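You operate a simulated robot arm through the tools that you are given. There is no shell and no other tool.

You are at the controls of a simulated two-armed robot. One attempt, no reset.

Task
Raise the striped valance to the job board's height and leave it hanging level.
Fine: two lifts; orange prop to 2 cm, level the batten by the teal prop, then the same to full height.

Only the result counts: the job must be done as asked and must still hold three seconds after the hand-in. Knocking over, shifting, dropping, spilling or breaking anything else fails it.

Robot
Two 7-joint arms with two-finger parallel grippers on one trunk that stands fixed in place. Base frame: the origin is at the foot of the trunk, x ahead of it, y to its left, z up. Units: cm, degrees, N and s.
The left shoulder is at [6.2, 19.6, 100.4], the right one opposite. With the tool pointing down near the work surface each hand reaches from about 30 to 72 cm from the base axis, measured 20 degrees to its own side. Payload 1.57 kg a hand.
Tool frame (each hand has its own): the origin (TCP) lies between the finger pads and is the grasp point; the fingertips stand 3 cm ahead of it; z points along the fingers, y is the line along which they close. The gripper opens to 11 cm. The fingers are 2.4 cm wide and 1.2 cm thick; the gripper's body (4.8 by 11.2 cm) begins 7.8 cm behind the TCP.
Orientation is that of the tool frame in the base frame, as a unit quaternion [x, y, z, w]. With the fingers straight down and closing along the base's y, the tool's x points along the base's -x, its y along +y and its z along -z.

Tools
- The arms move only by the tool play_rows. It takes "left_series", "right_series" or both (then of equal length, played together; a hand with none holds still); each is a list of rows, each a list of 6 numbers: the shift along the tool's x, y, z in units of 30 mm (1.0 is 30 mm), then the turn, a rotation vector about the tool's x, y, z in units of 6 degrees (1.0 is 6 degrees). In form: [[tx, ty, tz, wx, wy, wz], ...]. A call has 1 to 20 rows; each row shifts and turns the commanded pose from where the row before left it, along the tool's axes as they then stand. "left_claw" and "right_claw" are, for a hand that has rows, the gripper command, from -1 (fully open) to 1 (shut), values between in proportion, set as the call begins (left out, the last holds). A call with a number of a shift or a turn outside -1 to 1 is refused whole. A row lasts 0.2 s, in which the tool goes at most 5 cm and 8.6 degrees; a call with a longer step from one row to the next is refused whole, and so is a gripper value outside its range. A pose out of reach is approached as far as the arm can. The call stops where the force on the tool passes 40 N (or 10 N more than at its start, if that is more) or the arm is blocked; 0.2 s more then pass. Each finger travels about 7.2 cm/s and halts on what it meets, pressing with about 24 N; the grip force reading is that of the motor and also rises with nothing between the fingers. The clock runs only during rows and for 0.2 s after the last one: add rows that do not move to give the fingers time. It gives the time, the measured TCP pose, the force on the tool (base axes), the opening and the grip force at its end, in the units of the frame above (readings bear some noise), with the torque about the TCP (base axes, N m) and any sound that the robot's microphone picked up.
- Cameras (640 x 400 px; columns grow to the right, rows downward): "scene" is now at [9.25, -1.47, 158.79]; the picture's right is [-0.29, -0.96, -0.00], its down [-0.77, 0.24, -0.59] and it looks along [0.56, -0.17, -0.81] (base axes); focal length 310 px, centre (320, 200). "left" rides on the left gripper at [7, -1.6, -14.1] in its tool frame; the picture's right is [0.23, 0.97, 0.00], its down [-0.85, 0.20, -0.48] and it looks along [-0.47, 0.11, 0.88] (tool axes); focal length 222 px, centre (320, 200). "right" rides on the right gripper at [7, 1.6, -14.1] in its tool frame; the picture's right is [-0.23, 0.97, 0.00], its down [-0.86, -0.20, -0.48] and it looks along [-0.47, -0.11, 0.88] (tool axes); focal length 222 px, centre (320, 200). There is no depth. A picture from a camera that has moved, and an enlarged one, comes with that camera's place and axes in the base frame and with its lens. The place of the scene camera against the robot may be out by one fixed shift of up to 1.8 cm in any direction.
- get_image(camera): a new picture of that camera. It takes no simulated time.
- slide_trunk(by): slides the trunk up (or, below 0, down) by that many cm; the arms and the scene camera ride with it, the base frame stays. It gives what a move gives, with no picture.
- turn_head(pan, tilt): turns the head with the scene camera to pan (to the left, within 86 degrees either way) and tilt (down, from -29 to 69), counted from straight ahead of the robot. It gives what a move gives.
- inspect(camera, box): a new picture of the part [left, top, right, bottom] of that camera's present view, enlarged. It takes no simulated time.
- sign_off(): hands the job in; it is judged then, once.

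Places have to be worked out from the pictures, the camera data and where the tool is seen. Open the grippers and draw the arms clear of the work before you hand the job in, unless the task says otherwise.

The tools are called after "Call:" as a command line: name --argument value ..., lists and objects as JSON in quotes. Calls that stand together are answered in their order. play_rows: Moves the arms, as the interface text tells. Its arguments: {"type":"object","properties":{"left_series":{"type":"array"},"left_claw":{"type":"number"},"right_series":{"type":"array"},"right_claw":{"type":"number"}},"required":[]} The other tools are called the same way: slide_trunk (by) slides the trunk up or down; turn_head (pan, tilt) turns the head that bears the scene camera; get_image (camera) takes a picture; inspect (camera, box) takes an enlarged picture of a part of a camera's view; sign_off () hands the job in.

At the start:

```text
clock: 0.0
left_tcp_pos: [44.89, -2.85, 94.73]
left_ee_rot: [0.0, 1.0, 0.001, -0.002]
left_force: [0.0, 0.1, 0.1]
left_torque: [-0.03, 0.01, 0.0]
left_finger_gap: 11.01
left_gripper_force: 0.0
right_tcp_pos: [34.87, -36.17, 93.68]
right_ee_rot: [0.0, 1.0, 0.001, 0.0]
right_force: [-0.3, 0.2, 0.1]
right_torque: [0.01, 0.05, 0.0]
right_finger_gap: 11.01
right_gripper_force: 0.1
trunk travel left (down, up): [-60.0, 39.0]
head pan, tilt: [-17.0, 53.8]
```

scene: 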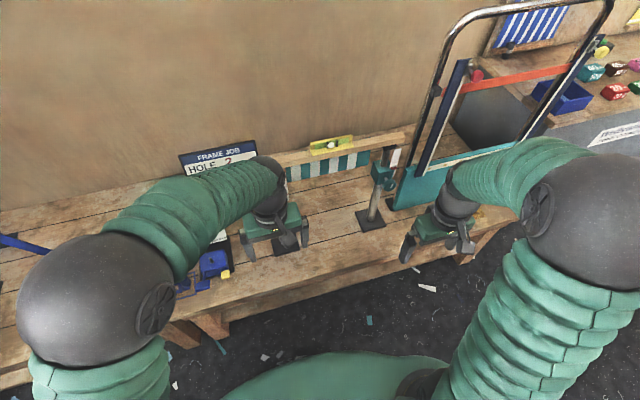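
right: 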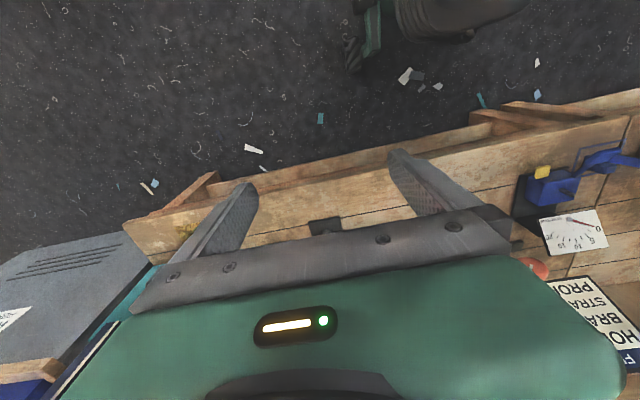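
left: 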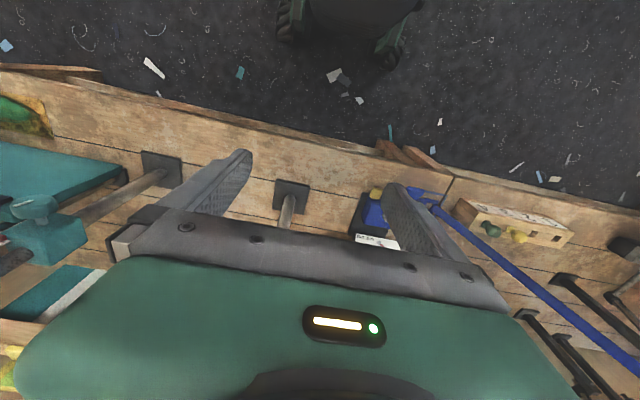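

The scene shows a bench with a job board, a batten with a striped valance, and some props partly hidden by the arms. I'll enlarge the relevant parts of the scene view first.

Call:
inspect --camera "scene" --box '[160, 120, 320, 220]'

Call:
inspect --camera "scene" --box '[260, 120, 420, 220]'

Call:
inspect --camera "scene" --box '[160, 190, 400, 340]'

Call:
inspect --camera "scene" --box '[400, 0, 640, 150]'

```text
4.00 times, centred on (240, 170) of scene
camera zoom: at [9.25, -1.47, 158.79], right [-0.29, -0.96, 0.0], down [-0.77, 0.24, -0.59], along [0.56, -0.17, -0.81], focal length 1242 px, centre (640, 320)
```

zoom: 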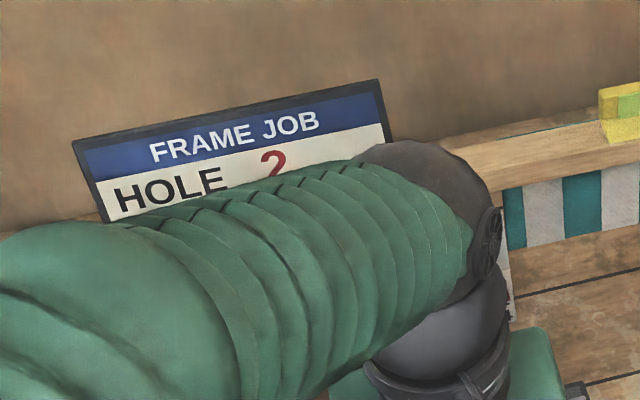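

```text
4.00 times, centred on (340, 170) of scene
camera zoom: at [9.25, -1.47, 158.79], right [-0.29, -0.96, 0.0], down [-0.77, 0.24, -0.59], along [0.56, -0.17, -0.81], focal length 1242 px, centre (240, 320)
```

zoom: 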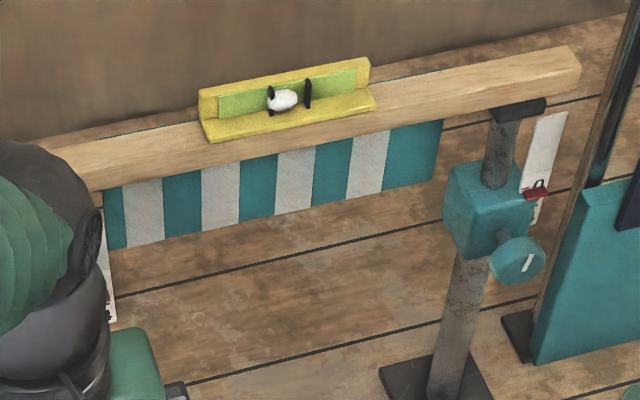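

```text
2.67 times, centred on (280, 265) of scene
camera zoom: at [9.25, -1.47, 158.79], right [-0.29, -0.96, 0.0], down [-0.77, 0.24, -0.59], along [0.56, -0.17, -0.81], focal length 828 px, centre (427, 27)
```

zoom: 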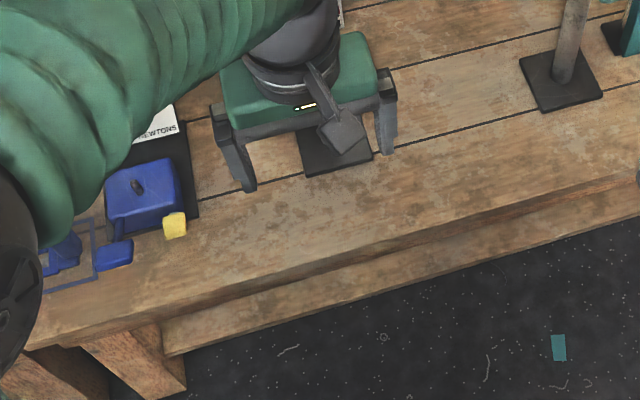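

```text
2.67 times, centred on (520, 75) of scene
camera zoom: at [9.25, -1.47, 158.79], right [-0.29, -0.96, 0.0], down [-0.77, 0.24, -0.59], along [0.56, -0.17, -0.81], focal length 828 px, centre (-213, 533)
```

zoom: 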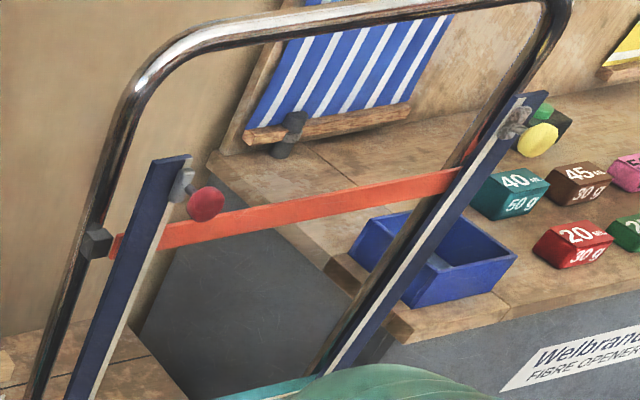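

The job board is hidden behind the left arm, and so is the orange prop. I'll turn the head left to see whether that side is free before moving the left arm away.

Call:
turn_head --pan 25 --tilt 45

Call:
get_image --camera "scene"

```text
clock: 1.1
left_tcp_pos: [44.77, -2.9, 94.85]
left_ee_rot: [-0.001, 1.0, 0.001, 0.0]
left_force: [1.1, 0.3, 0.0]
left_torque: [-0.06, -0.01, 0.01]
left_finger_gap: 10.97
left_gripper_force: 0.0
right_tcp_pos: [34.78, -36.02, 93.73]
right_ee_rot: [0.0, 1.0, 0.001, 0.0]
right_force: [-0.6, -0.1, 0.5]
right_torque: [-0.01, 0.02, -0.02]
right_finger_gap: 10.99
right_gripper_force: 0.0
trunk travel left (down, up): [-60.0, 39.0]
head pan, tilt: [25.0, 45.0]
```

```text
taken
camera scene: at [9.62, 4.11, 159.99], right [0.42, -0.91, 0.0], down [-0.64, -0.3, -0.71], along [0.64, 0.3, -0.71], focal length 310 px, centre (320, 200)
```

scene: 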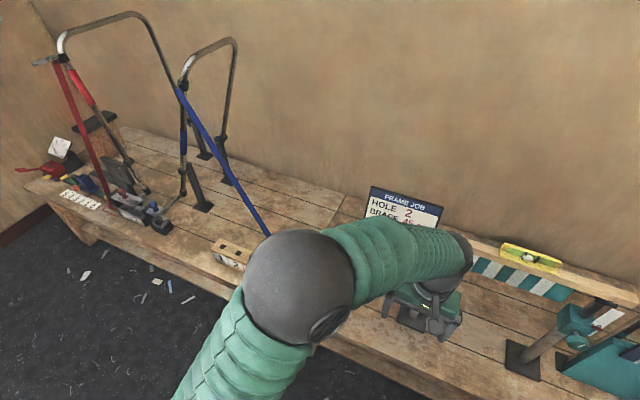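

The strap runs from the left frame to the blue tension box near the left hand, so I won't move the hand sideways. I'll raise it and draw it back towards the trunk instead, which should uncover the job board and the orange prop.

Call:
play_rows --left_series '[[0.3, 0, -1, 0, 0, 0], [0.3, 0, -1, 0, 0, 0], [0.3, 0, -1, 0, 0, 0], [0.3, 0, -1, 0, 0, 0], [0.3, 0, -1, 0, 0, 0], [0.3, 0, -1, 0, 0, 0]]'

Call:
get_image --camera "scene"

Call:
get_image --camera "left"

```text
clock: 2.5
left_tcp_pos: [39.28, -2.67, 112.97]
left_ee_rot: [0.0, 1.0, 0.0, 0.0]
left_force: [0.5, 0.1, -0.7]
left_torque: [0.02, -0.02, -0.03]
left_finger_gap: 10.96
left_gripper_force: 0.0
right_tcp_pos: [34.73, -36.0, 93.77]
right_ee_rot: [0.0, 1.0, 0.002, 0.001]
right_force: [-1.0, -0.2, -0.2]
right_torque: [-0.01, -0.01, 0.0]
right_finger_gap: 10.99
right_gripper_force: 0.0
trunk travel left (down, up): [-60.0, 39.0]
head pan, tilt: [25.0, 45.0]
```

```text
taken
camera scene: at [9.46, 4.16, 160.0], right [0.42, -0.91, 0.0], down [-0.64, -0.3, -0.71], along [0.64, 0.3, -0.71], focal length 310 px, centre (320, 200)
```

scene: 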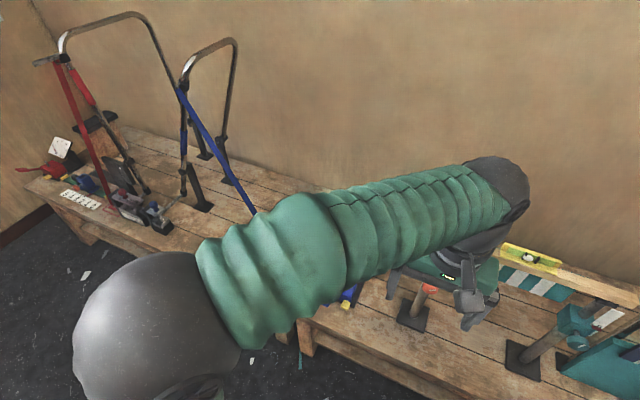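

```text
taken
camera left: at [32.06, -4.24, 127.14], right [-0.23, 0.97, 0.0], down [0.85, 0.2, 0.48], along [0.47, 0.11, -0.88], focal length 222 px, centre (320, 200)
```

left: 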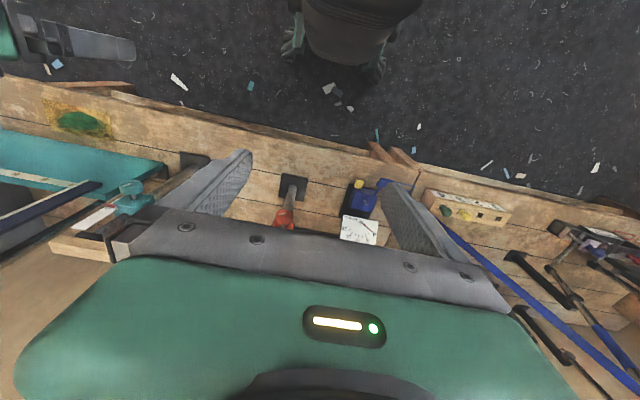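

The forearm still hides the board. At this height (z≈113) the hand is above the strap's low end, so I'll carry it to the left.

Call:
play_rows --left_series '[[0, 1, 0, 0, 0, 0], [0, 1, 0, 0, 0, 0], [0, 1, 0, 0, 0, 0], [0, 1, 0, 0, 0, 0], [0, 1, 0, 0, 0, 0], [0, 1, 0, 0, 0, 0], [0, 1, 0, 0, 0, 0], [0, 1, 0, 0, 0, 0], [0, 1, 0, 0, 0, 0], [0, 1, 0, 0, 0, 0]]'

Call:
turn_head --pan 0 --tilt 50

Call:
get_image --camera "scene"

```text
clock: 4.7
left_tcp_pos: [39.38, 27.35, 112.87]
left_ee_rot: [0.001, 1.0, 0.0, 0.0]
left_force: [0.5, 0.1, 0.0]
left_torque: [0.0, 0.0, 0.0]
left_finger_gap: 11.01
left_gripper_force: 0.1
right_tcp_pos: [34.72, -35.91, 93.83]
right_ee_rot: [0.0, 1.0, 0.0, 0.0]
right_force: [0.3, -0.3, -0.7]
right_torque: [-0.02, 0.01, 0.0]
right_finger_gap: 11.04
right_gripper_force: 0.0
trunk travel left (down, up): [-60.0, 39.0]
head pan, tilt: [25.0, 45.0]
```

```text
clock: 5.6
left_tcp_pos: [39.47, 27.25, 112.88]
left_ee_rot: [0.0, 1.0, 0.0, 0.0]
left_force: [-0.4, 0.3, -0.7]
left_torque: [0.0, -0.02, -0.03]
left_finger_gap: 10.98
left_gripper_force: 0.1
right_tcp_pos: [34.78, -35.98, 93.69]
right_ee_rot: [-0.001, 1.0, -0.001, 0.0]
right_force: [-0.2, 0.4, 0.3]
right_torque: [0.02, 0.01, 0.03]
right_finger_gap: 10.99
right_gripper_force: 0.0
trunk travel left (down, up): [-60.0, 39.0]
head pan, tilt: [0.0, 50.0]
```

```text
taken
camera scene: at [9.87, 0.83, 159.3], right [0.0, -1.0, 0.0], down [-0.77, 0.0, -0.64], along [0.64, 0.0, -0.77], focal length 310 px, centre (320, 200)
```

scene: 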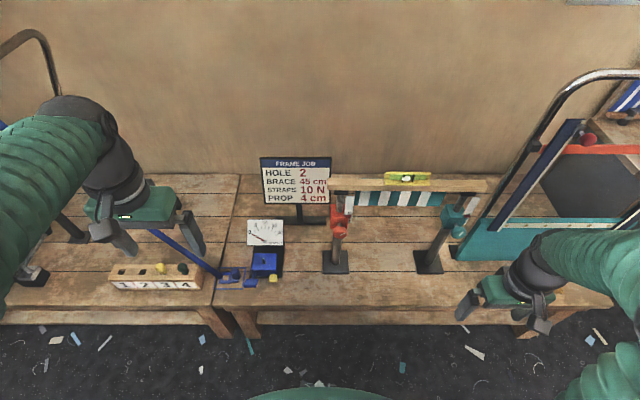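

The board is now readable: PROP 4 cm. I'll zoom on both props and the batten.

Call:
inspect --camera "scene" --box '[310, 160, 390, 210]'

Call:
inspect --camera "scene" --box '[310, 190, 400, 280]'

Call:
inspect --camera "scene" --box '[400, 180, 500, 280]'

Call:
inspect --camera "scene" --box '[370, 160, 450, 210]'

```text
8.00 times, centred on (350, 185) of scene
camera zoom: at [9.87, 0.83, 159.3], right [0.0, -1.0, 0.0], down [-0.77, 0.0, -0.64], along [0.64, 0.0, -0.77], focal length 2483 px, centre (80, 320)
```

zoom: 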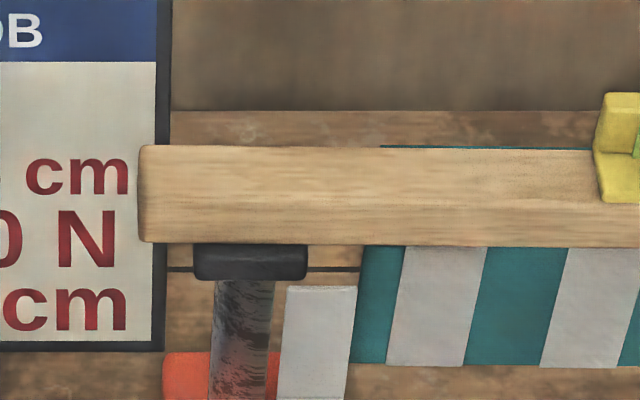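

```text
4.44 times, centred on (355, 235) of scene
camera zoom: at [9.87, 0.83, 159.3], right [0.0, -1.0, 0.0], down [-0.77, 0.0, -0.64], along [0.64, 0.0, -0.77], focal length 1380 px, centre (164, 44)
```

zoom: 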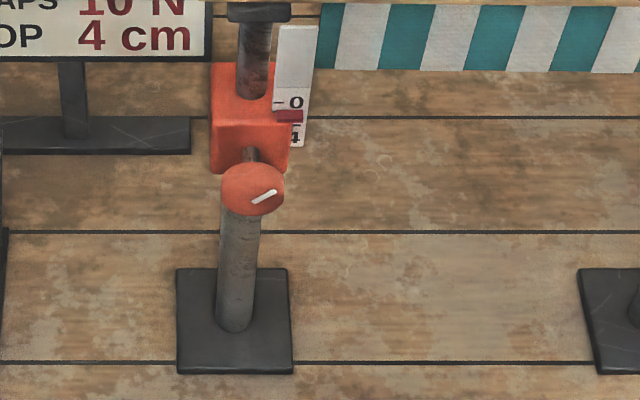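

```text
4.00 times, centred on (450, 230) of scene
camera zoom: at [9.87, 0.83, 159.3], right [0.0, -1.0, 0.0], down [-0.77, 0.0, -0.64], along [0.64, 0.0, -0.77], focal length 1242 px, centre (-200, 80)
```

zoom: 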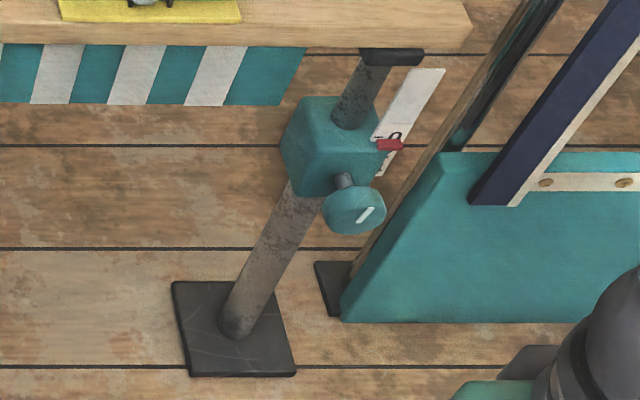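

```text
8.00 times, centred on (410, 185) of scene
camera zoom: at [9.87, 0.83, 159.3], right [0.0, -1.0, 0.0], down [-0.77, 0.0, -0.64], along [0.64, 0.0, -0.77], focal length 2483 px, centre (-400, 320)
```

zoom: 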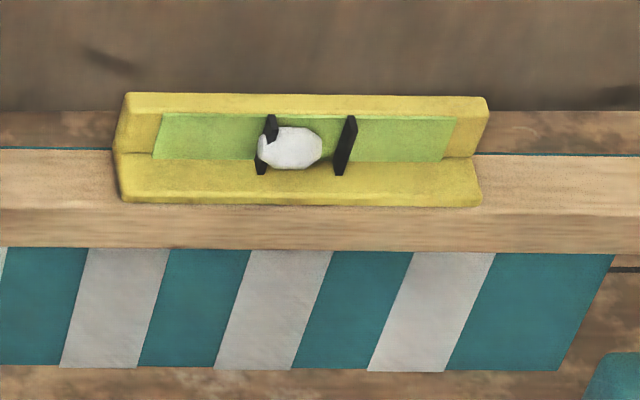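

The orange scale reads 0 at its red pointer, and both props carry a small front knob with a white mark. The current left-hand camera position gives a wide baseline, so I'll take pictures there to triangulate the props and the bench.

Call:
get_image --camera "left"

Call:
get_image --camera "right"

Call:
inspect --camera "left" --box '[0, 150, 240, 300]'

```text
taken
camera left: at [32.25, 25.57, 127.1], right [-0.23, 0.97, 0.0], down [0.86, 0.2, 0.48], along [0.47, 0.11, -0.88], focal length 222 px, centre (320, 200)
```

left: 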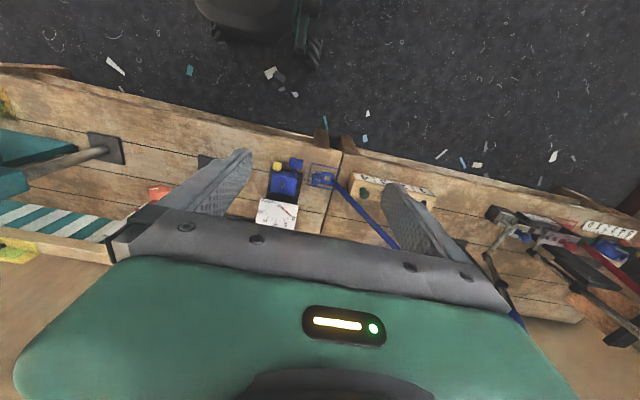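

```text
taken
camera right: at [27.7, -34.4, 107.87], right [0.23, 0.97, 0.0], down [0.85, -0.2, 0.48], along [0.47, -0.11, -0.88], focal length 222 px, centre (320, 200)
```

right: 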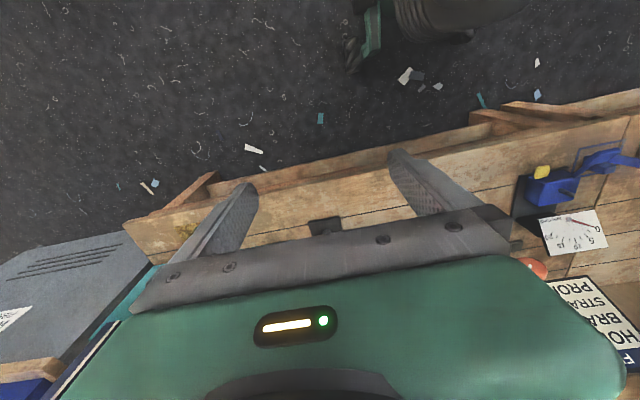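

```text
2.67 times, centred on (120, 225) of left
camera zoom: at [32.25, 25.57, 127.1], right [-0.23, 0.97, 0.0], down [0.86, 0.2, 0.48], along [0.47, 0.11, -0.88], focal length 592 px, centre (853, 133)
```

zoom: 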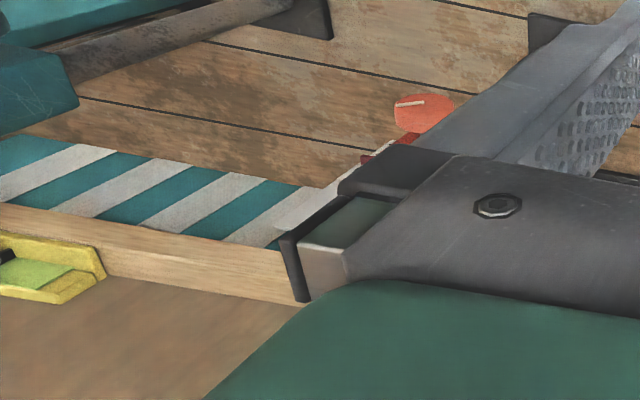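

Triangulating between the hand cameras and the scene camera gives a bench top at z≈50. The orange knob is at about (63, -5, 81) and the teal knob at about (62.5, -41, 81), both with axes along x. I'll pitch the left hand to point forward at a safe height before approaching the orange knob.

Call:
play_rows --left_series '[[-1, 0, 0, 0, 0, 0], [-1, 0, 0, 0, 0, 0], [0, 0, 0, 0, -1, 0], [0, 0, 0, 0, -1, 0], [0, 0, 0, 0, -1, 0], [0, 0, 0, 0, -1, 0], [0, 0, 0, 0, -1, 0], [0, 0, 0, 0, -1, 0], [0, 0, 0, 0, -1, 0], [0, 0, 0, 0, -1, 0], [0, 0, 0, 0, -1, 0], [0, 0, 0, 0, -1, 0], [0, 0, 0, 0, -1, 0], [0, 0, 0, 0, -1, 0], [0, 0, 0, 0, -1, 0], [0, 0, 0, 0, -1, 0], [0, 0, 0, 0, -1, 0]]'

Call:
get_image --camera "scene"

Call:
get_image --camera "left"

```text
clock: 9.2
left_tcp_pos: [52.01, 29.12, 115.13]
left_ee_rot: [0.002, 0.73, -0.013, 0.683]
left_force: [-0.1, 1.0, 0.3]
left_torque: [-0.01, 0.0, 0.03]
left_finger_gap: 11.02
left_gripper_force: 0.0
left hand out of reach, approached as far as the arm can: row 11, 12, 13, 14, 15, 16, 17
right_tcp_pos: [34.95, -36.01, 93.75]
right_ee_rot: [-0.001, 1.0, 0.001, 0.0]
right_force: [0.4, 0.1, 1.2]
right_torque: [0.0, 0.02, -0.01]
right_finger_gap: 11.01
right_gripper_force: 0.1
trunk travel left (down, up): [-60.0, 39.0]
head pan, tilt: [0.0, 50.0]
```

```text
taken
camera scene: at [10.04, 0.94, 159.29], right [0.0, -1.0, 0.0], down [-0.77, 0.0, -0.64], along [0.64, 0.0, -0.77], focal length 310 px, centre (320, 200)
```

scene: 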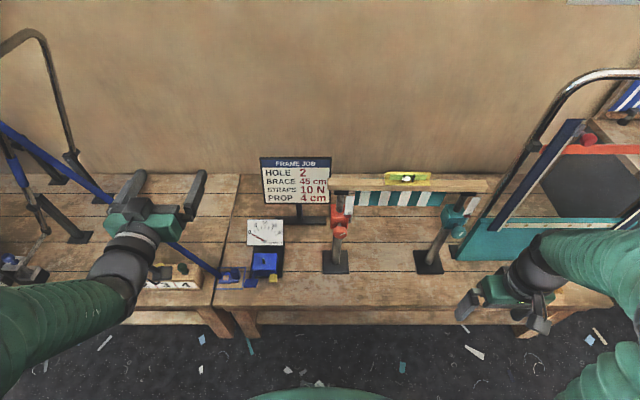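

```text
taken
camera left: at [37.24, 27.88, 109.12], right [0.01, 0.97, -0.24], down [-0.42, 0.22, 0.88], along [0.91, 0.09, 0.41], focal length 222 px, centre (320, 200)
```

left: 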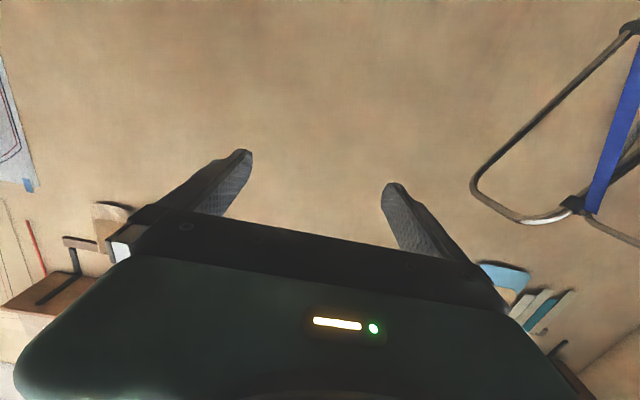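

The hand came round to face forward, at (52, 29, 115), with a few degrees of error left because the pose was near the reach limit. I'll carry it right towards y≈-5 and down, stopping well short of the prop.

Call:
play_rows --left_series '[[0, -1, 0, 0, 0, 0], [0, -1, 0, 0, 0, 0], [0, -1, 0, 0, 0, 0], [0, -1, 0, 0, 0, 0], [0, -1, 0, 0, 0, 0], [0, -1, 0, 0, 0, 0], [1, -1, 0, 0, 0, 0], [1, -1, 0, 0, 0, 0], [1, -1, 0, 0, 0, 0], [1, -1, 0, 0, 0, 0], [1, 0, 0, 0, 0, 0], [1, 0, 0, 0, 0, 0], [1, 0, 0, 0, 0, 0], [1, 0, 0, 0, 0, 0]]'

Call:
get_image --camera "scene"

Call:
get_image --camera "left"

```text
clock: 12.2
left_tcp_pos: [52.88, 27.24, 94.28]
left_ee_rot: [0.004, 0.73, -0.016, 0.683]
left_force: [-0.5, -0.2, -0.7]
left_torque: [-0.01, -0.01, 0.02]
left_finger_gap: 11.0
left_gripper_force: 0.2
left hand out of reach, approached as far as the arm can: row 1, 2, 3, 4, 5, 6, 7, 8, 9, 10, 11, 12, 13, 14
right_tcp_pos: [34.87, -35.99, 93.77]
right_ee_rot: [0.0, 1.0, 0.0, 0.001]
right_force: [-0.1, 0.3, -0.4]
right_torque: [0.0, -0.01, 0.0]
right_finger_gap: 11.02
right_gripper_force: 0.1
trunk travel left (down, up): [-60.0, 39.0]
head pan, tilt: [0.0, 50.0]
```

```text
taken
camera scene: at [10.07, 0.94, 159.29], right [0.0, -1.0, 0.0], down [-0.77, 0.0, -0.64], along [0.64, 0.0, -0.77], focal length 310 px, centre (320, 200)
```

scene: 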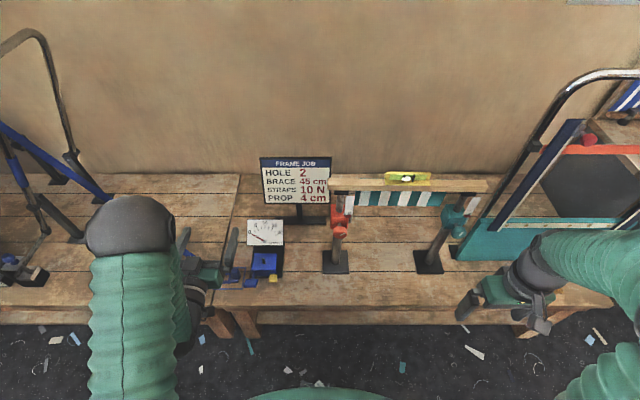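

```text
taken
camera left: at [38.1, 25.93, 88.31], right [0.01, 0.97, -0.24], down [-0.41, 0.23, 0.88], along [0.91, 0.09, 0.4], focal length 222 px, centre (320, 200)
```

left: 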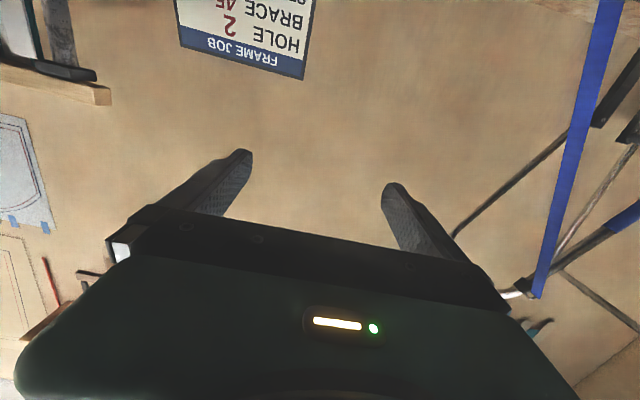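

The left hand did not follow sideways: the commanded pose at x≈45 is too close in for a forward-pointing tool. I'll command it further out in x to bring the pose back within reach.

Call:
play_rows --left_series '[[0, 0, 1, 0, 0, 0], [0, 0, 1, 0, 0, 0], [0, 0, 0, 0, 0, 0]]'

Call:
get_image --camera "scene"

```text
clock: 13.0
left_tcp_pos: [58.66, 27.89, 94.16]
left_ee_rot: [0.005, 0.731, -0.017, 0.683]
left_force: [-0.9, 0.6, 0.6]
left_torque: [0.0, 0.0, -0.01]
left_finger_gap: 11.02
left_gripper_force: 0.0
left hand out of reach, approached as far as the arm can: row 1, 2
right_tcp_pos: [34.71, -36.0, 93.83]
right_ee_rot: [0.001, 1.0, -0.001, 0.0]
right_force: [0.7, 0.2, -0.2]
right_torque: [0.01, -0.02, 0.02]
right_finger_gap: 11.0
right_gripper_force: 0.0
trunk travel left (down, up): [-60.0, 39.0]
head pan, tilt: [0.0, 50.0]
```

```text
taken
camera scene: at [9.89, 0.87, 159.3], right [0.0, -1.0, 0.0], down [-0.77, 0.0, -0.64], along [0.64, 0.0, -0.77], focal length 310 px, centre (320, 200)
```

scene: 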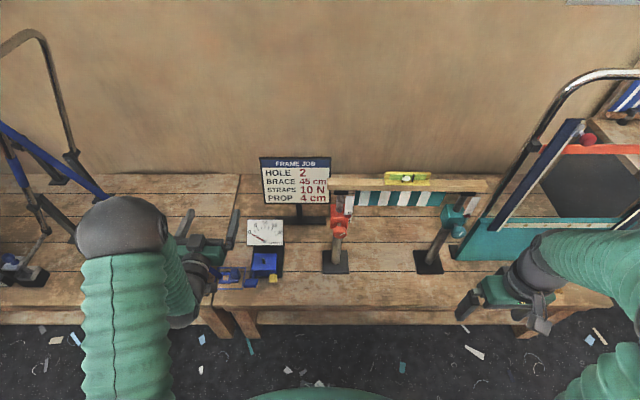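

The x motion was followed this time and the last row was in reach, so the command re-syncs to the achieved pose. Now I'll test moving to the right from here.

Call:
play_rows --left_series '[[0, -1, 0, 0, 0, 0], [0, -1, 0, 0, 0, 0], [0, -1, 0, 0, 0, 0]]'

```text
clock: 13.8
left_tcp_pos: [57.71, 26.7, 95.76]
left_ee_rot: [0.007, 0.731, -0.02, 0.682]
left_force: [0.0, -0.4, -1.1]
left_torque: [0.0, 0.0, 0.01]
left_finger_gap: 10.97
left_gripper_force: 0.1
left hand out of reach, approached as far as the arm can: row 1, 2, 3
right_tcp_pos: [34.79, -35.98, 93.78]
right_ee_rot: [-0.001, 1.0, 0.0, 0.001]
right_force: [-0.1, 0.0, -0.5]
right_torque: [-0.01, 0.01, 0.02]
right_finger_gap: 11.0
right_gripper_force: 0.0
trunk travel left (down, up): [-60.0, 39.0]
head pan, tilt: [0.0, 50.0]
```

Sideways motion is blocked again, probably by a joint limit in this folded posture with the elbow forward. I'll pitch the hand back down, undoing the rotation in steps, and look at the elbow before trying another route.

Call:
play_rows --left_series '[[-0.3, 0, 0, 0, 1, 0], [-0.3, 0, 0, 0, 1, 0], [-0.3, 0, 0, 0, 1, 0], [-0.3, 0, 0, 0, 1, 0], [-0.3, 0, 0, 0, 1, 0], [-0.3, 0, 0, 0, 1, 0], [-0.3, 0, 0, 0, 1, 0], [-0.3, 0, 0, 0, 1, 0]]'

Call:
get_image --camera "scene"

```text
clock: 15.6
left_tcp_pos: [60.12, 26.28, 101.79]
left_ee_rot: [0.012, 0.934, -0.021, 0.357]
left_force: [0.5, 0.3, -0.2]
left_torque: [0.02, -0.02, 0.0]
left_finger_gap: 10.98
left_gripper_force: 0.0
left hand out of reach, approached as far as the arm can: row 7, 8
right_tcp_pos: [34.81, -35.94, 93.79]
right_ee_rot: [-0.001, 1.0, 0.001, 0.0]
right_force: [0.3, -0.1, -0.3]
right_torque: [0.03, 0.04, 0.02]
right_finger_gap: 10.99
right_gripper_force: 0.1
trunk travel left (down, up): [-60.0, 39.0]
head pan, tilt: [0.0, 50.0]
```

```text
taken
camera scene: at [10.0, 0.83, 159.29], right [0.0, -1.0, 0.0], down [-0.77, 0.0, -0.64], along [0.64, 0.0, -0.77], focal length 310 px, centre (320, 200)
```

scene: 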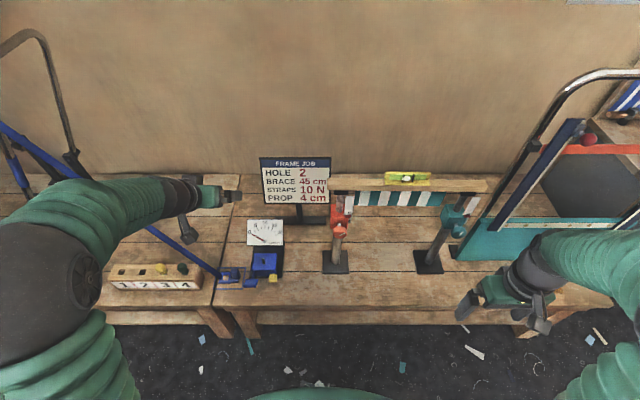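

The elbow is back out to the side with the forearm leading towards the work, which is a better posture. From this half-pitched pose I'll try moving right again.

Call:
play_rows --left_series '[[0, -1, 0, 0, 0, 0], [0, -1, 0, 0, 0, 0], [0, -1, 0, 0, 0, 0], [0, -1, 0, 0, 0, 0]]'

Call:
get_image --camera "scene"

```text
clock: 16.6
left_tcp_pos: [59.8, 14.1, 102.1]
left_ee_rot: [0.011, 0.934, -0.02, 0.357]
left_force: [0.4, -0.9, -0.2]
left_torque: [-0.02, -0.01, 0.03]
left_finger_gap: 10.99
left_gripper_force: 0.0
right_tcp_pos: [34.79, -36.14, 93.71]
right_ee_rot: [0.0, 1.0, 0.0, 0.0]
right_force: [-0.7, -0.4, -0.7]
right_torque: [0.0, 0.0, 0.02]
right_finger_gap: 11.01
right_gripper_force: 0.1
trunk travel left (down, up): [-60.0, 39.0]
head pan, tilt: [0.0, 50.0]
```

```text
taken
camera scene: at [9.91, 0.57, 159.3], right [0.0, -1.0, 0.0], down [-0.77, 0.0, -0.64], along [0.64, 0.0, -0.77], focal length 310 px, centre (320, 200)
```

scene: 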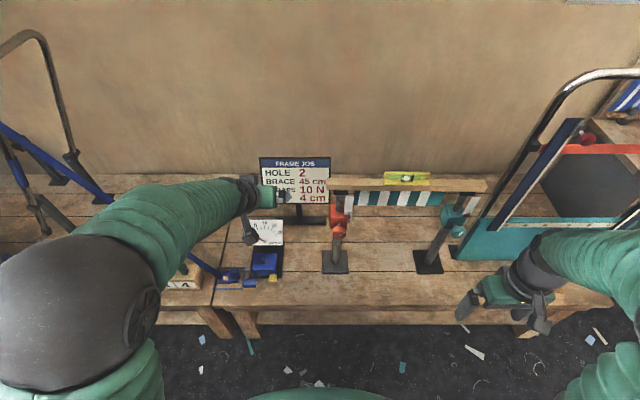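

Sideways motion works now. I'll continue to y≈-5 while backing off to x≈54 and lowering to z≈94, well short of the batten and knob.

Call:
play_rows --left_series '[[0.467, -0.9, 0.092, 0, 0, 0], [0.467, -0.9, 0.092, 0, 0, 0], [0.467, -0.9, 0.092, 0, 0, 0], [0.467, -0.9, 0.092, 0, 0, 0], [0.467, -0.9, 0.092, 0, 0, 0], [0.467, -0.9, 0.092, 0, 0, 0], [0.467, -0.9, 0.092, 0, 0, 0]]'

Call:
get_image --camera "scene"

Call:
get_image --camera "left"

```text
clock: 17.6
left_tcp_pos: [58.87, 15.93, 101.94]
left_ee_rot: [-0.106, 0.917, -0.008, 0.385]
left_force: [-0.7, 0.6, -0.1]
left_torque: [-0.07, 0.06, -0.05]
left_finger_gap: 10.99
left_gripper_force: 0.1
right_tcp_pos: [34.69, -35.83, 93.86]
right_ee_rot: [0.001, 1.0, 0.0, 0.001]
right_force: [0.3, 0.1, -0.3]
right_torque: [-0.01, -0.01, -0.02]
right_finger_gap: 11.01
right_gripper_force: 0.0
trunk travel left (down, up): [-60.0, 39.0]
head pan, tilt: [0.0, 50.0]
stopped in row 4 (left hand): the arm was blocked; the commanded pose is now the measured one
```

```text
taken
camera scene: at [9.91, 1.04, 159.29], right [0.0, -1.0, 0.0], down [-0.77, 0.0, -0.64], along [0.64, 0.0, -0.77], focal length 310 px, centre (320, 200)
```

scene: 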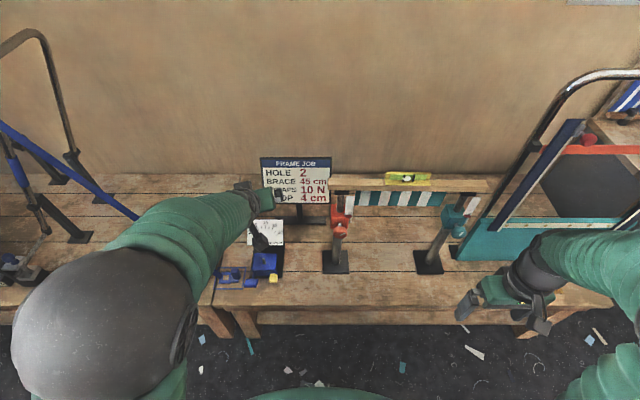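

```text
taken
camera left: at [44.32, 12.03, 107.09], right [-0.34, 0.91, -0.25], down [0.21, 0.33, 0.92], along [0.92, 0.26, -0.3], focal length 222 px, centre (320, 200)
```

left: 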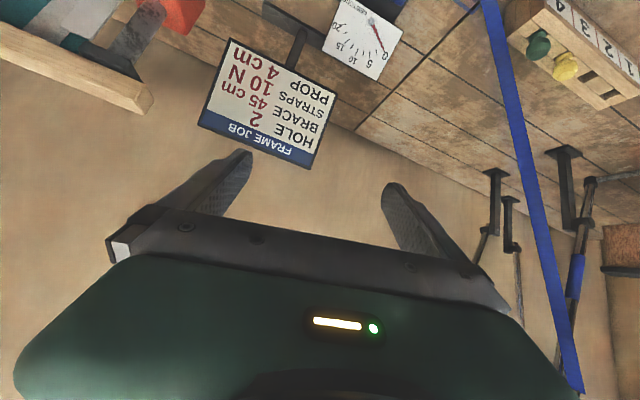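

The arm was blocked in row 4 although nothing touches the hand; this looks like the arm's own posture, since shoulder height above the work forces the wrist to bend the wrong way. I'll return the left hand to tool-down and then lower the trunk so the forearms come in level.

Call:
play_rows --left_series '[[0.3, 0.6, -0.3, 0, 0, 0], [0.3, 0.6, -0.3, 0, 0.5, 0], [0.3, 0.6, -0.3, 0, 0.5, 0], [0.3, 0.6, -0.3, 0, 1, 0]]'

Call:
get_image --camera "scene"

```text
clock: 18.6
left_tcp_pos: [52.51, 21.0, 101.16]
left_ee_rot: [-0.096, 0.953, -0.022, 0.286]
left_force: [0.2, -0.2, -0.7]
left_torque: [0.04, -0.02, 0.02]
left_finger_gap: 10.99
left_gripper_force: 0.1
right_tcp_pos: [34.79, -35.84, 93.95]
right_ee_rot: [0.001, 1.0, 0.001, 0.001]
right_force: [-0.4, -0.3, 0.3]
right_torque: [-0.01, -0.04, 0.01]
right_finger_gap: 10.99
right_gripper_force: 0.1
trunk travel left (down, up): [-60.0, 39.0]
head pan, tilt: [0.0, 50.0]
```

```text
taken
camera scene: at [9.86, 0.9, 159.3], right [0.0, -1.0, 0.0], down [-0.77, 0.0, -0.64], along [0.64, 0.0, -0.77], focal length 310 px, centre (320, 200)
```

scene: 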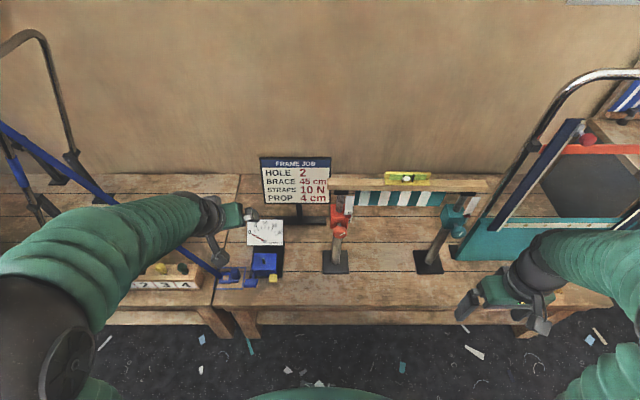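

That moved freely. I'll continue to tool-down and back towards (40, 25, 110).

Call:
play_rows --left_series '[[0.5, 0.3, -0.6, 0, 1, 0], [0.5, 0.3, -0.6, 0, 1, 0], [0.5, 0.3, -0.6, 0, 1, 0], [0.5, 0.3, -0.6, 0, 1, 0], [0.5, 0.3, -0.6, 0, 1, 0], [0.5, 0, -0.6, 0, 0.5, 0]]'

Call:
get_image --camera "scene"

```text
clock: 19.9
left_tcp_pos: [40.11, 24.12, 108.11]
left_ee_rot: [-0.087, 0.995, -0.048, 0.003]
left_force: [-0.4, -0.2, -0.2]
left_torque: [-0.01, 0.03, 0.0]
left_finger_gap: 11.01
left_gripper_force: 0.0
right_tcp_pos: [34.45, -35.99, 93.81]
right_ee_rot: [0.001, 1.0, -0.001, 0.001]
right_force: [-0.1, -0.5, -0.3]
right_torque: [0.01, 0.01, 0.02]
right_finger_gap: 11.0
right_gripper_force: 0.0
trunk travel left (down, up): [-60.0, 39.0]
head pan, tilt: [0.0, 50.0]
```

```text
taken
camera scene: at [9.79, 0.83, 159.3], right [0.0, -1.0, 0.0], down [-0.77, 0.0, -0.64], along [0.64, 0.0, -0.77], focal length 310 px, centre (320, 200)
```

scene: 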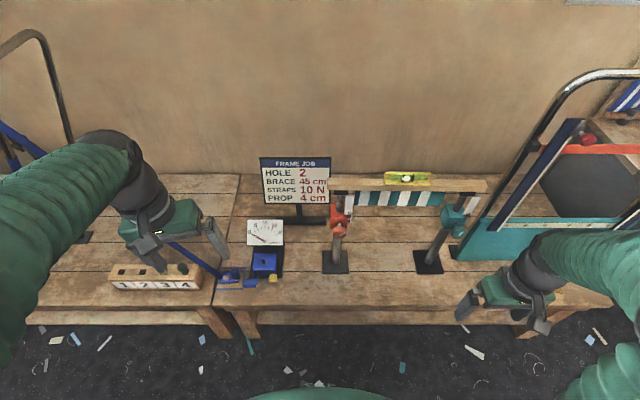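

Left hand is back to tool-down at (40, 24, 108). I'll raise the right hand and then lower the trunk about 28 cm so the shoulders sit just below knob height.

Call:
play_rows --right_series '[[0, 0, -1, 0, 0, 0], [0, 0, -1, 0, 0, 0], [0, 0, -1, 0, 0, 0], [0, 0, -1, 0, 0, 0], [0, 0, -1, 0, 0, 0], [0, 0, -1, 0, 0, 0]]'

Call:
slide_trunk --by -28

Call:
get_image --camera "scene"

```text
clock: 21.4
left_tcp_pos: [40.12, 24.21, 108.12]
left_ee_rot: [-0.086, 0.995, -0.048, 0.003]
left_force: [0.9, -1.2, 0.3]
left_torque: [0.0, -0.02, -0.05]
left_finger_gap: 11.0
left_gripper_force: 0.0
right_tcp_pos: [34.72, -35.83, 111.72]
right_ee_rot: [0.001, 1.0, 0.0, 0.001]
right_force: [0.1, -0.3, -0.4]
right_torque: [-0.01, 0.0, 0.02]
right_finger_gap: 10.99
right_gripper_force: 0.0
trunk travel left (down, up): [-60.0, 39.0]
head pan, tilt: [0.0, 50.0]
```

```text
clock: 24.2
left_tcp_pos: [40.12, 24.3, 80.19]
left_ee_rot: [-0.086, 0.995, -0.049, 0.003]
left_force: [0.2, 0.2, 0.7]
left_torque: [0.03, -0.02, -0.03]
left_finger_gap: 11.01
left_gripper_force: 0.1
right_tcp_pos: [34.61, -35.93, 83.75]
right_ee_rot: [0.001, 1.0, 0.0, 0.001]
right_force: [0.3, 0.5, 0.2]
right_torque: [-0.02, 0.02, 0.02]
right_finger_gap: 11.0
right_gripper_force: 0.0
trunk travel left (down, up): [-32.0, 67.0]
head pan, tilt: [0.0, 50.0]
```

```text
taken
camera scene: at [9.81, 0.85, 131.3], right [0.0, -1.0, 0.0], down [-0.77, 0.0, -0.64], along [0.64, 0.0, -0.77], focal length 310 px, centre (320, 200)
```

scene: 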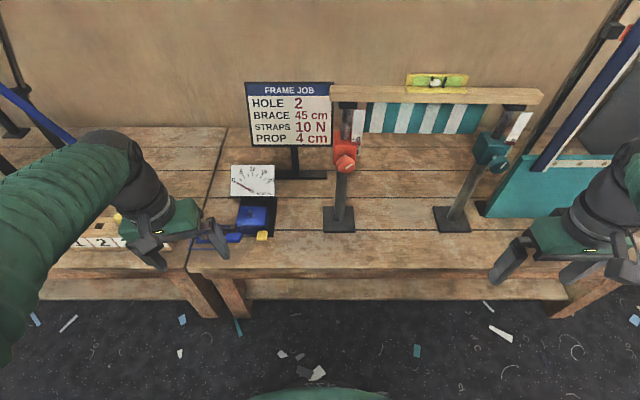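

Excellent view from the lower camera. I'll zoom in on both props to refine their positions and read the scales.

Call:
inspect --camera "scene" --box '[310, 70, 410, 170]'

Call:
inspect --camera "scene" --box '[450, 80, 550, 180]'

Call:
inspect --camera "scene" --box '[310, 150, 410, 250]'

Call:
inspect --camera "scene" --box '[396, 60, 476, 110]'

```text
4.00 times, centred on (360, 120) of scene
camera zoom: at [9.81, 0.85, 131.3], right [0.0, -1.0, 0.0], down [-0.77, 0.0, -0.64], along [0.64, 0.0, -0.77], focal length 1242 px, centre (160, 520)
```

zoom: 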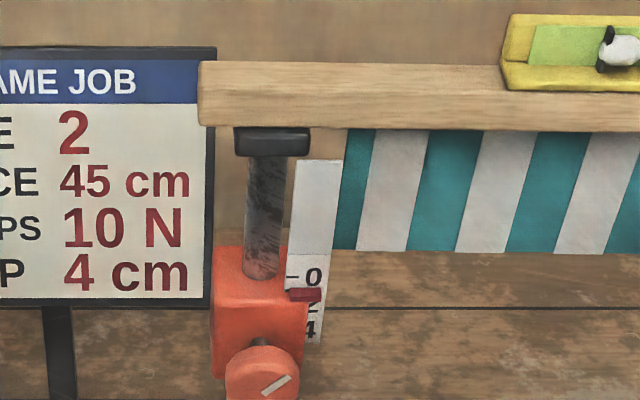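

```text
4.00 times, centred on (500, 130) of scene
camera zoom: at [9.81, 0.85, 131.3], right [0.0, -1.0, 0.0], down [-0.77, 0.0, -0.64], along [0.64, 0.0, -0.77], focal length 1242 px, centre (-400, 480)
```

zoom: 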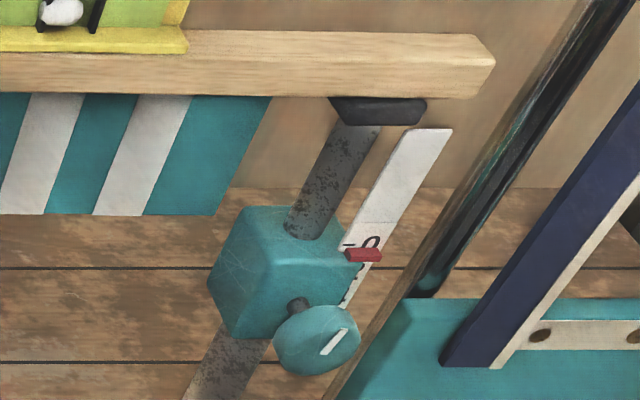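

```text
4.00 times, centred on (360, 200) of scene
camera zoom: at [9.81, 0.85, 131.3], right [0.0, -1.0, 0.0], down [-0.77, 0.0, -0.64], along [0.64, 0.0, -0.77], focal length 1242 px, centre (160, 200)
```

zoom: 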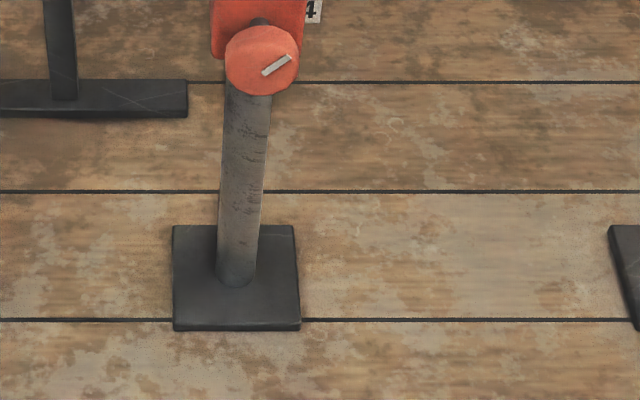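

```text
8.00 times, centred on (436, 85) of scene
camera zoom: at [9.81, 0.85, 131.3], right [0.0, -1.0, 0.0], down [-0.77, 0.0, -0.64], along [0.64, 0.0, -0.77], focal length 2483 px, centre (-608, 1120)
```

zoom: 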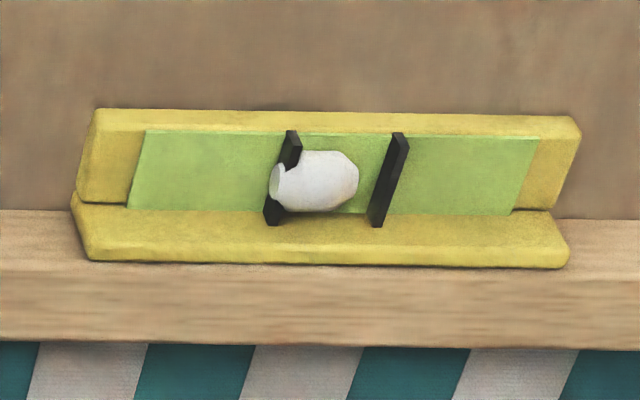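

The knobs come out at about (62.5, -5, 81) for orange and (62.5, -40.5, 81) for teal, and the bubble sits slightly left of the middle. I'll straighten the left hand and carry it, tool-down, to y≈-5 in front of the bench edge before pitching.

Call:
play_rows --left_series '[[0, 0, -0.5, -0.47, 0, 0.82], [0, 0, -0.5, -0.46, 0, 0.82], [0, -1, -0.5, 0, 0, 0], [0, -1, -0.5, 0, 0, 0], [0, -1, 0, 0, 0, 0], [0, -1, 0, 0, 0, 0], [0, -1, 0, 0, 0, 0], [0, -1, 0, 0, 0, 0], [0, -1, 0, 0, 0, 0], [0, -1, 0, 0, 0, 0], [0, -1, 0, 0, 0, 0]]'

Call:
get_image --camera "scene"

```text
clock: 26.6
left_tcp_pos: [40.03, -2.92, 85.92]
left_ee_rot: [-0.001, 1.0, 0.002, 0.003]
left_force: [0.3, -0.3, -0.2]
left_torque: [0.0, -0.01, 0.01]
left_finger_gap: 11.01
left_gripper_force: 0.1
right_tcp_pos: [34.8, -35.96, 83.59]
right_ee_rot: [0.001, 1.0, 0.001, 0.001]
right_force: [-0.8, -0.5, -0.8]
right_torque: [-0.02, -0.02, -0.04]
right_finger_gap: 11.02
right_gripper_force: 0.0
trunk travel left (down, up): [-32.0, 67.0]
head pan, tilt: [0.0, 50.0]
```

```text
taken
camera scene: at [9.86, 0.64, 131.29], right [0.0, -1.0, 0.0], down [-0.77, 0.0, -0.64], along [0.64, 0.0, -0.77], focal length 310 px, centre (320, 200)
```

scene: 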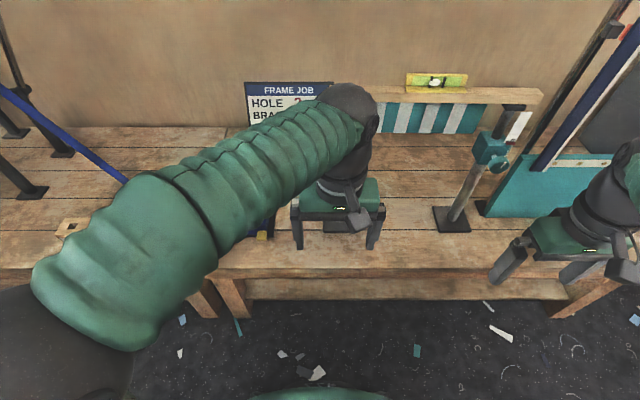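

Now I'll pitch the left hand up in place about 48°, easing forward to x≈47, still well short of the prop.

Call:
play_rows --left_series '[[-0.29, 0, 0.09, 0, -1, 0], [-0.279, 0, 0.12, 0, -1, 0], [-0.265, 0, 0.148, 0, -1, 0], [-0.248, 0, 0.175, 0, -1, 0], [-0.228, 0, 0.2, 0, -1, 0], [-0.206, 0, 0.223, 0, -1, 0], [-0.182, 0, 0.243, 0, -1, 0], [-0.155, 0, 0.261, 0, -1, 0]]'

Call:
get_image --camera "scene"

```text
clock: 28.1
left_tcp_pos: [49.32, 4.91, 80.54]
left_ee_rot: [-0.078, 0.947, 0.053, 0.308]
left_force: [0.5, 0.2, -0.3]
left_torque: [0.01, 0.02, -0.02]
left_finger_gap: 11.0
left_gripper_force: 0.1
right_tcp_pos: [34.63, -35.99, 83.65]
right_ee_rot: [0.0, 1.0, 0.0, 0.0]
right_force: [0.5, 0.5, -0.2]
right_torque: [-0.01, -0.01, -0.02]
right_finger_gap: 11.01
right_gripper_force: 0.1
trunk travel left (down, up): [-32.0, 67.0]
head pan, tilt: [0.0, 50.0]
stopped in row 7 (left hand): the arm was blocked; the commanded pose is now the measured one
```

```text
taken
camera scene: at [9.8, 0.8, 131.21], right [0.0, -1.0, 0.0], down [-0.77, 0.0, -0.64], along [0.64, 0.0, -0.77], focal length 310 px, centre (320, 200)
```

scene: 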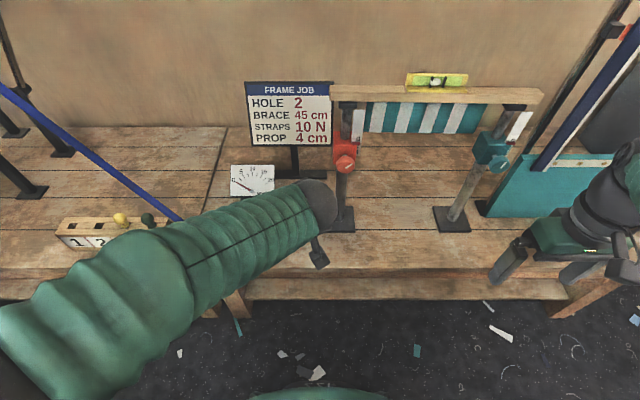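

The arm lagged and stopped at about 36° of pitch, probably a fast wrist swing through its bend; the hand touched nothing. I'll go on from here in smaller turn steps.

Call:
play_rows --left_series '[[0, 0, 0, 0, 0, 0], [0, 0, 0, 0, -0.3, 0], [0, 0, 0, 0, -0.4, 0], [0, 0, 0, 0, -0.4, 0], [0, 0, 0, 0, -0.4, 0], [0, 0, 0, 0, -0.4, 0]]'

Call:
get_image --camera "scene"

```text
clock: 29.6
left_tcp_pos: [49.61, 6.01, 80.73]
left_ee_rot: [-0.083, 0.91, 0.066, 0.401]
left_force: [0.3, -0.3, 0.1]
left_torque: [-0.01, -0.03, 0.0]
left_finger_gap: 11.0
left_gripper_force: 0.0
right_tcp_pos: [34.73, -35.95, 83.74]
right_ee_rot: [0.002, 1.0, 0.0, 0.0]
right_force: [0.5, 0.1, 0.9]
right_torque: [-0.01, -0.01, 0.01]
right_finger_gap: 11.0
right_gripper_force: 0.1
trunk travel left (down, up): [-32.0, 67.0]
head pan, tilt: [0.0, 50.0]
```

```text
taken
camera scene: at [9.8, 0.77, 131.39], right [0.0, -1.0, 0.0], down [-0.77, 0.0, -0.64], along [0.64, 0.0, -0.77], focal length 310 px, centre (320, 200)
```

scene: 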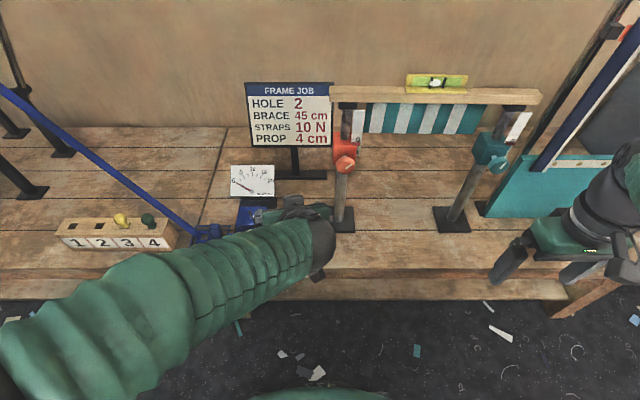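

It moves well now and the pitch is at 47°. I'll continue pitching towards horizontal.

Call:
play_rows --left_series '[[0, 0, 0, 0, -0.5, 0], [0, 0, 0, 0, -0.6, 0], [0, 0, 0, 0, -0.6, 0], [0, 0, 0, 0, -0.6, 0], [0, 0, 0, 0, -0.6, 0], [0, 0, 0, 0, -0.6, 0], [0, 0, 0, 0, -0.6, 0], [0, 0, 0, 0, -0.6, 0], [0, 0, 0, 0, -0.6, 0], [0, 0, 0, 0, -0.6, 0], [0, 0, 0, 0, -0.6, 0], [0, 0, 0, 0, -0.6, 0]]'

Call:
get_image --camera "scene"

Call:
get_image --camera "left"

```text
clock: 31.1
left_tcp_pos: [51.48, 12.06, 85.48]
left_ee_rot: [-0.145, 0.771, 0.098, 0.612]
left_force: [-0.4, 0.0, 0.5]
left_torque: [0.04, 0.0, 0.01]
left_finger_gap: 11.01
left_gripper_force: 0.0
right_tcp_pos: [34.62, -35.96, 83.26]
right_ee_rot: [0.0, 1.0, 0.0, 0.001]
right_force: [0.3, -0.5, -1.0]
right_torque: [-0.01, 0.04, 0.02]
right_finger_gap: 11.0
right_gripper_force: 0.1
trunk travel left (down, up): [-32.0, 67.0]
head pan, tilt: [0.0, 50.0]
stopped in row 7 (left hand): the arm was blocked; the commanded pose is now the measured one
```

```text
taken
camera scene: at [9.82, 0.8, 130.93], right [0.0, -1.0, 0.0], down [-0.77, 0.0, -0.64], along [0.64, 0.0, -0.77], focal length 310 px, centre (320, 200)
```

scene: 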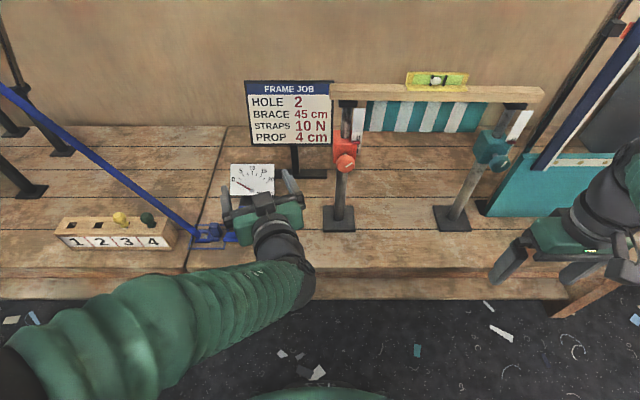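

```text
taken
camera left: at [37.38, 5.2, 82.15], right [-0.38, 0.89, -0.25], down [-0.33, 0.12, 0.94], along [0.86, 0.44, 0.25], focal length 222 px, centre (320, 200)
```

left: 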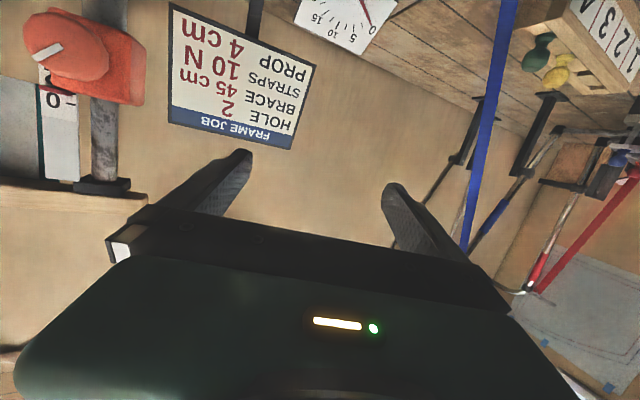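

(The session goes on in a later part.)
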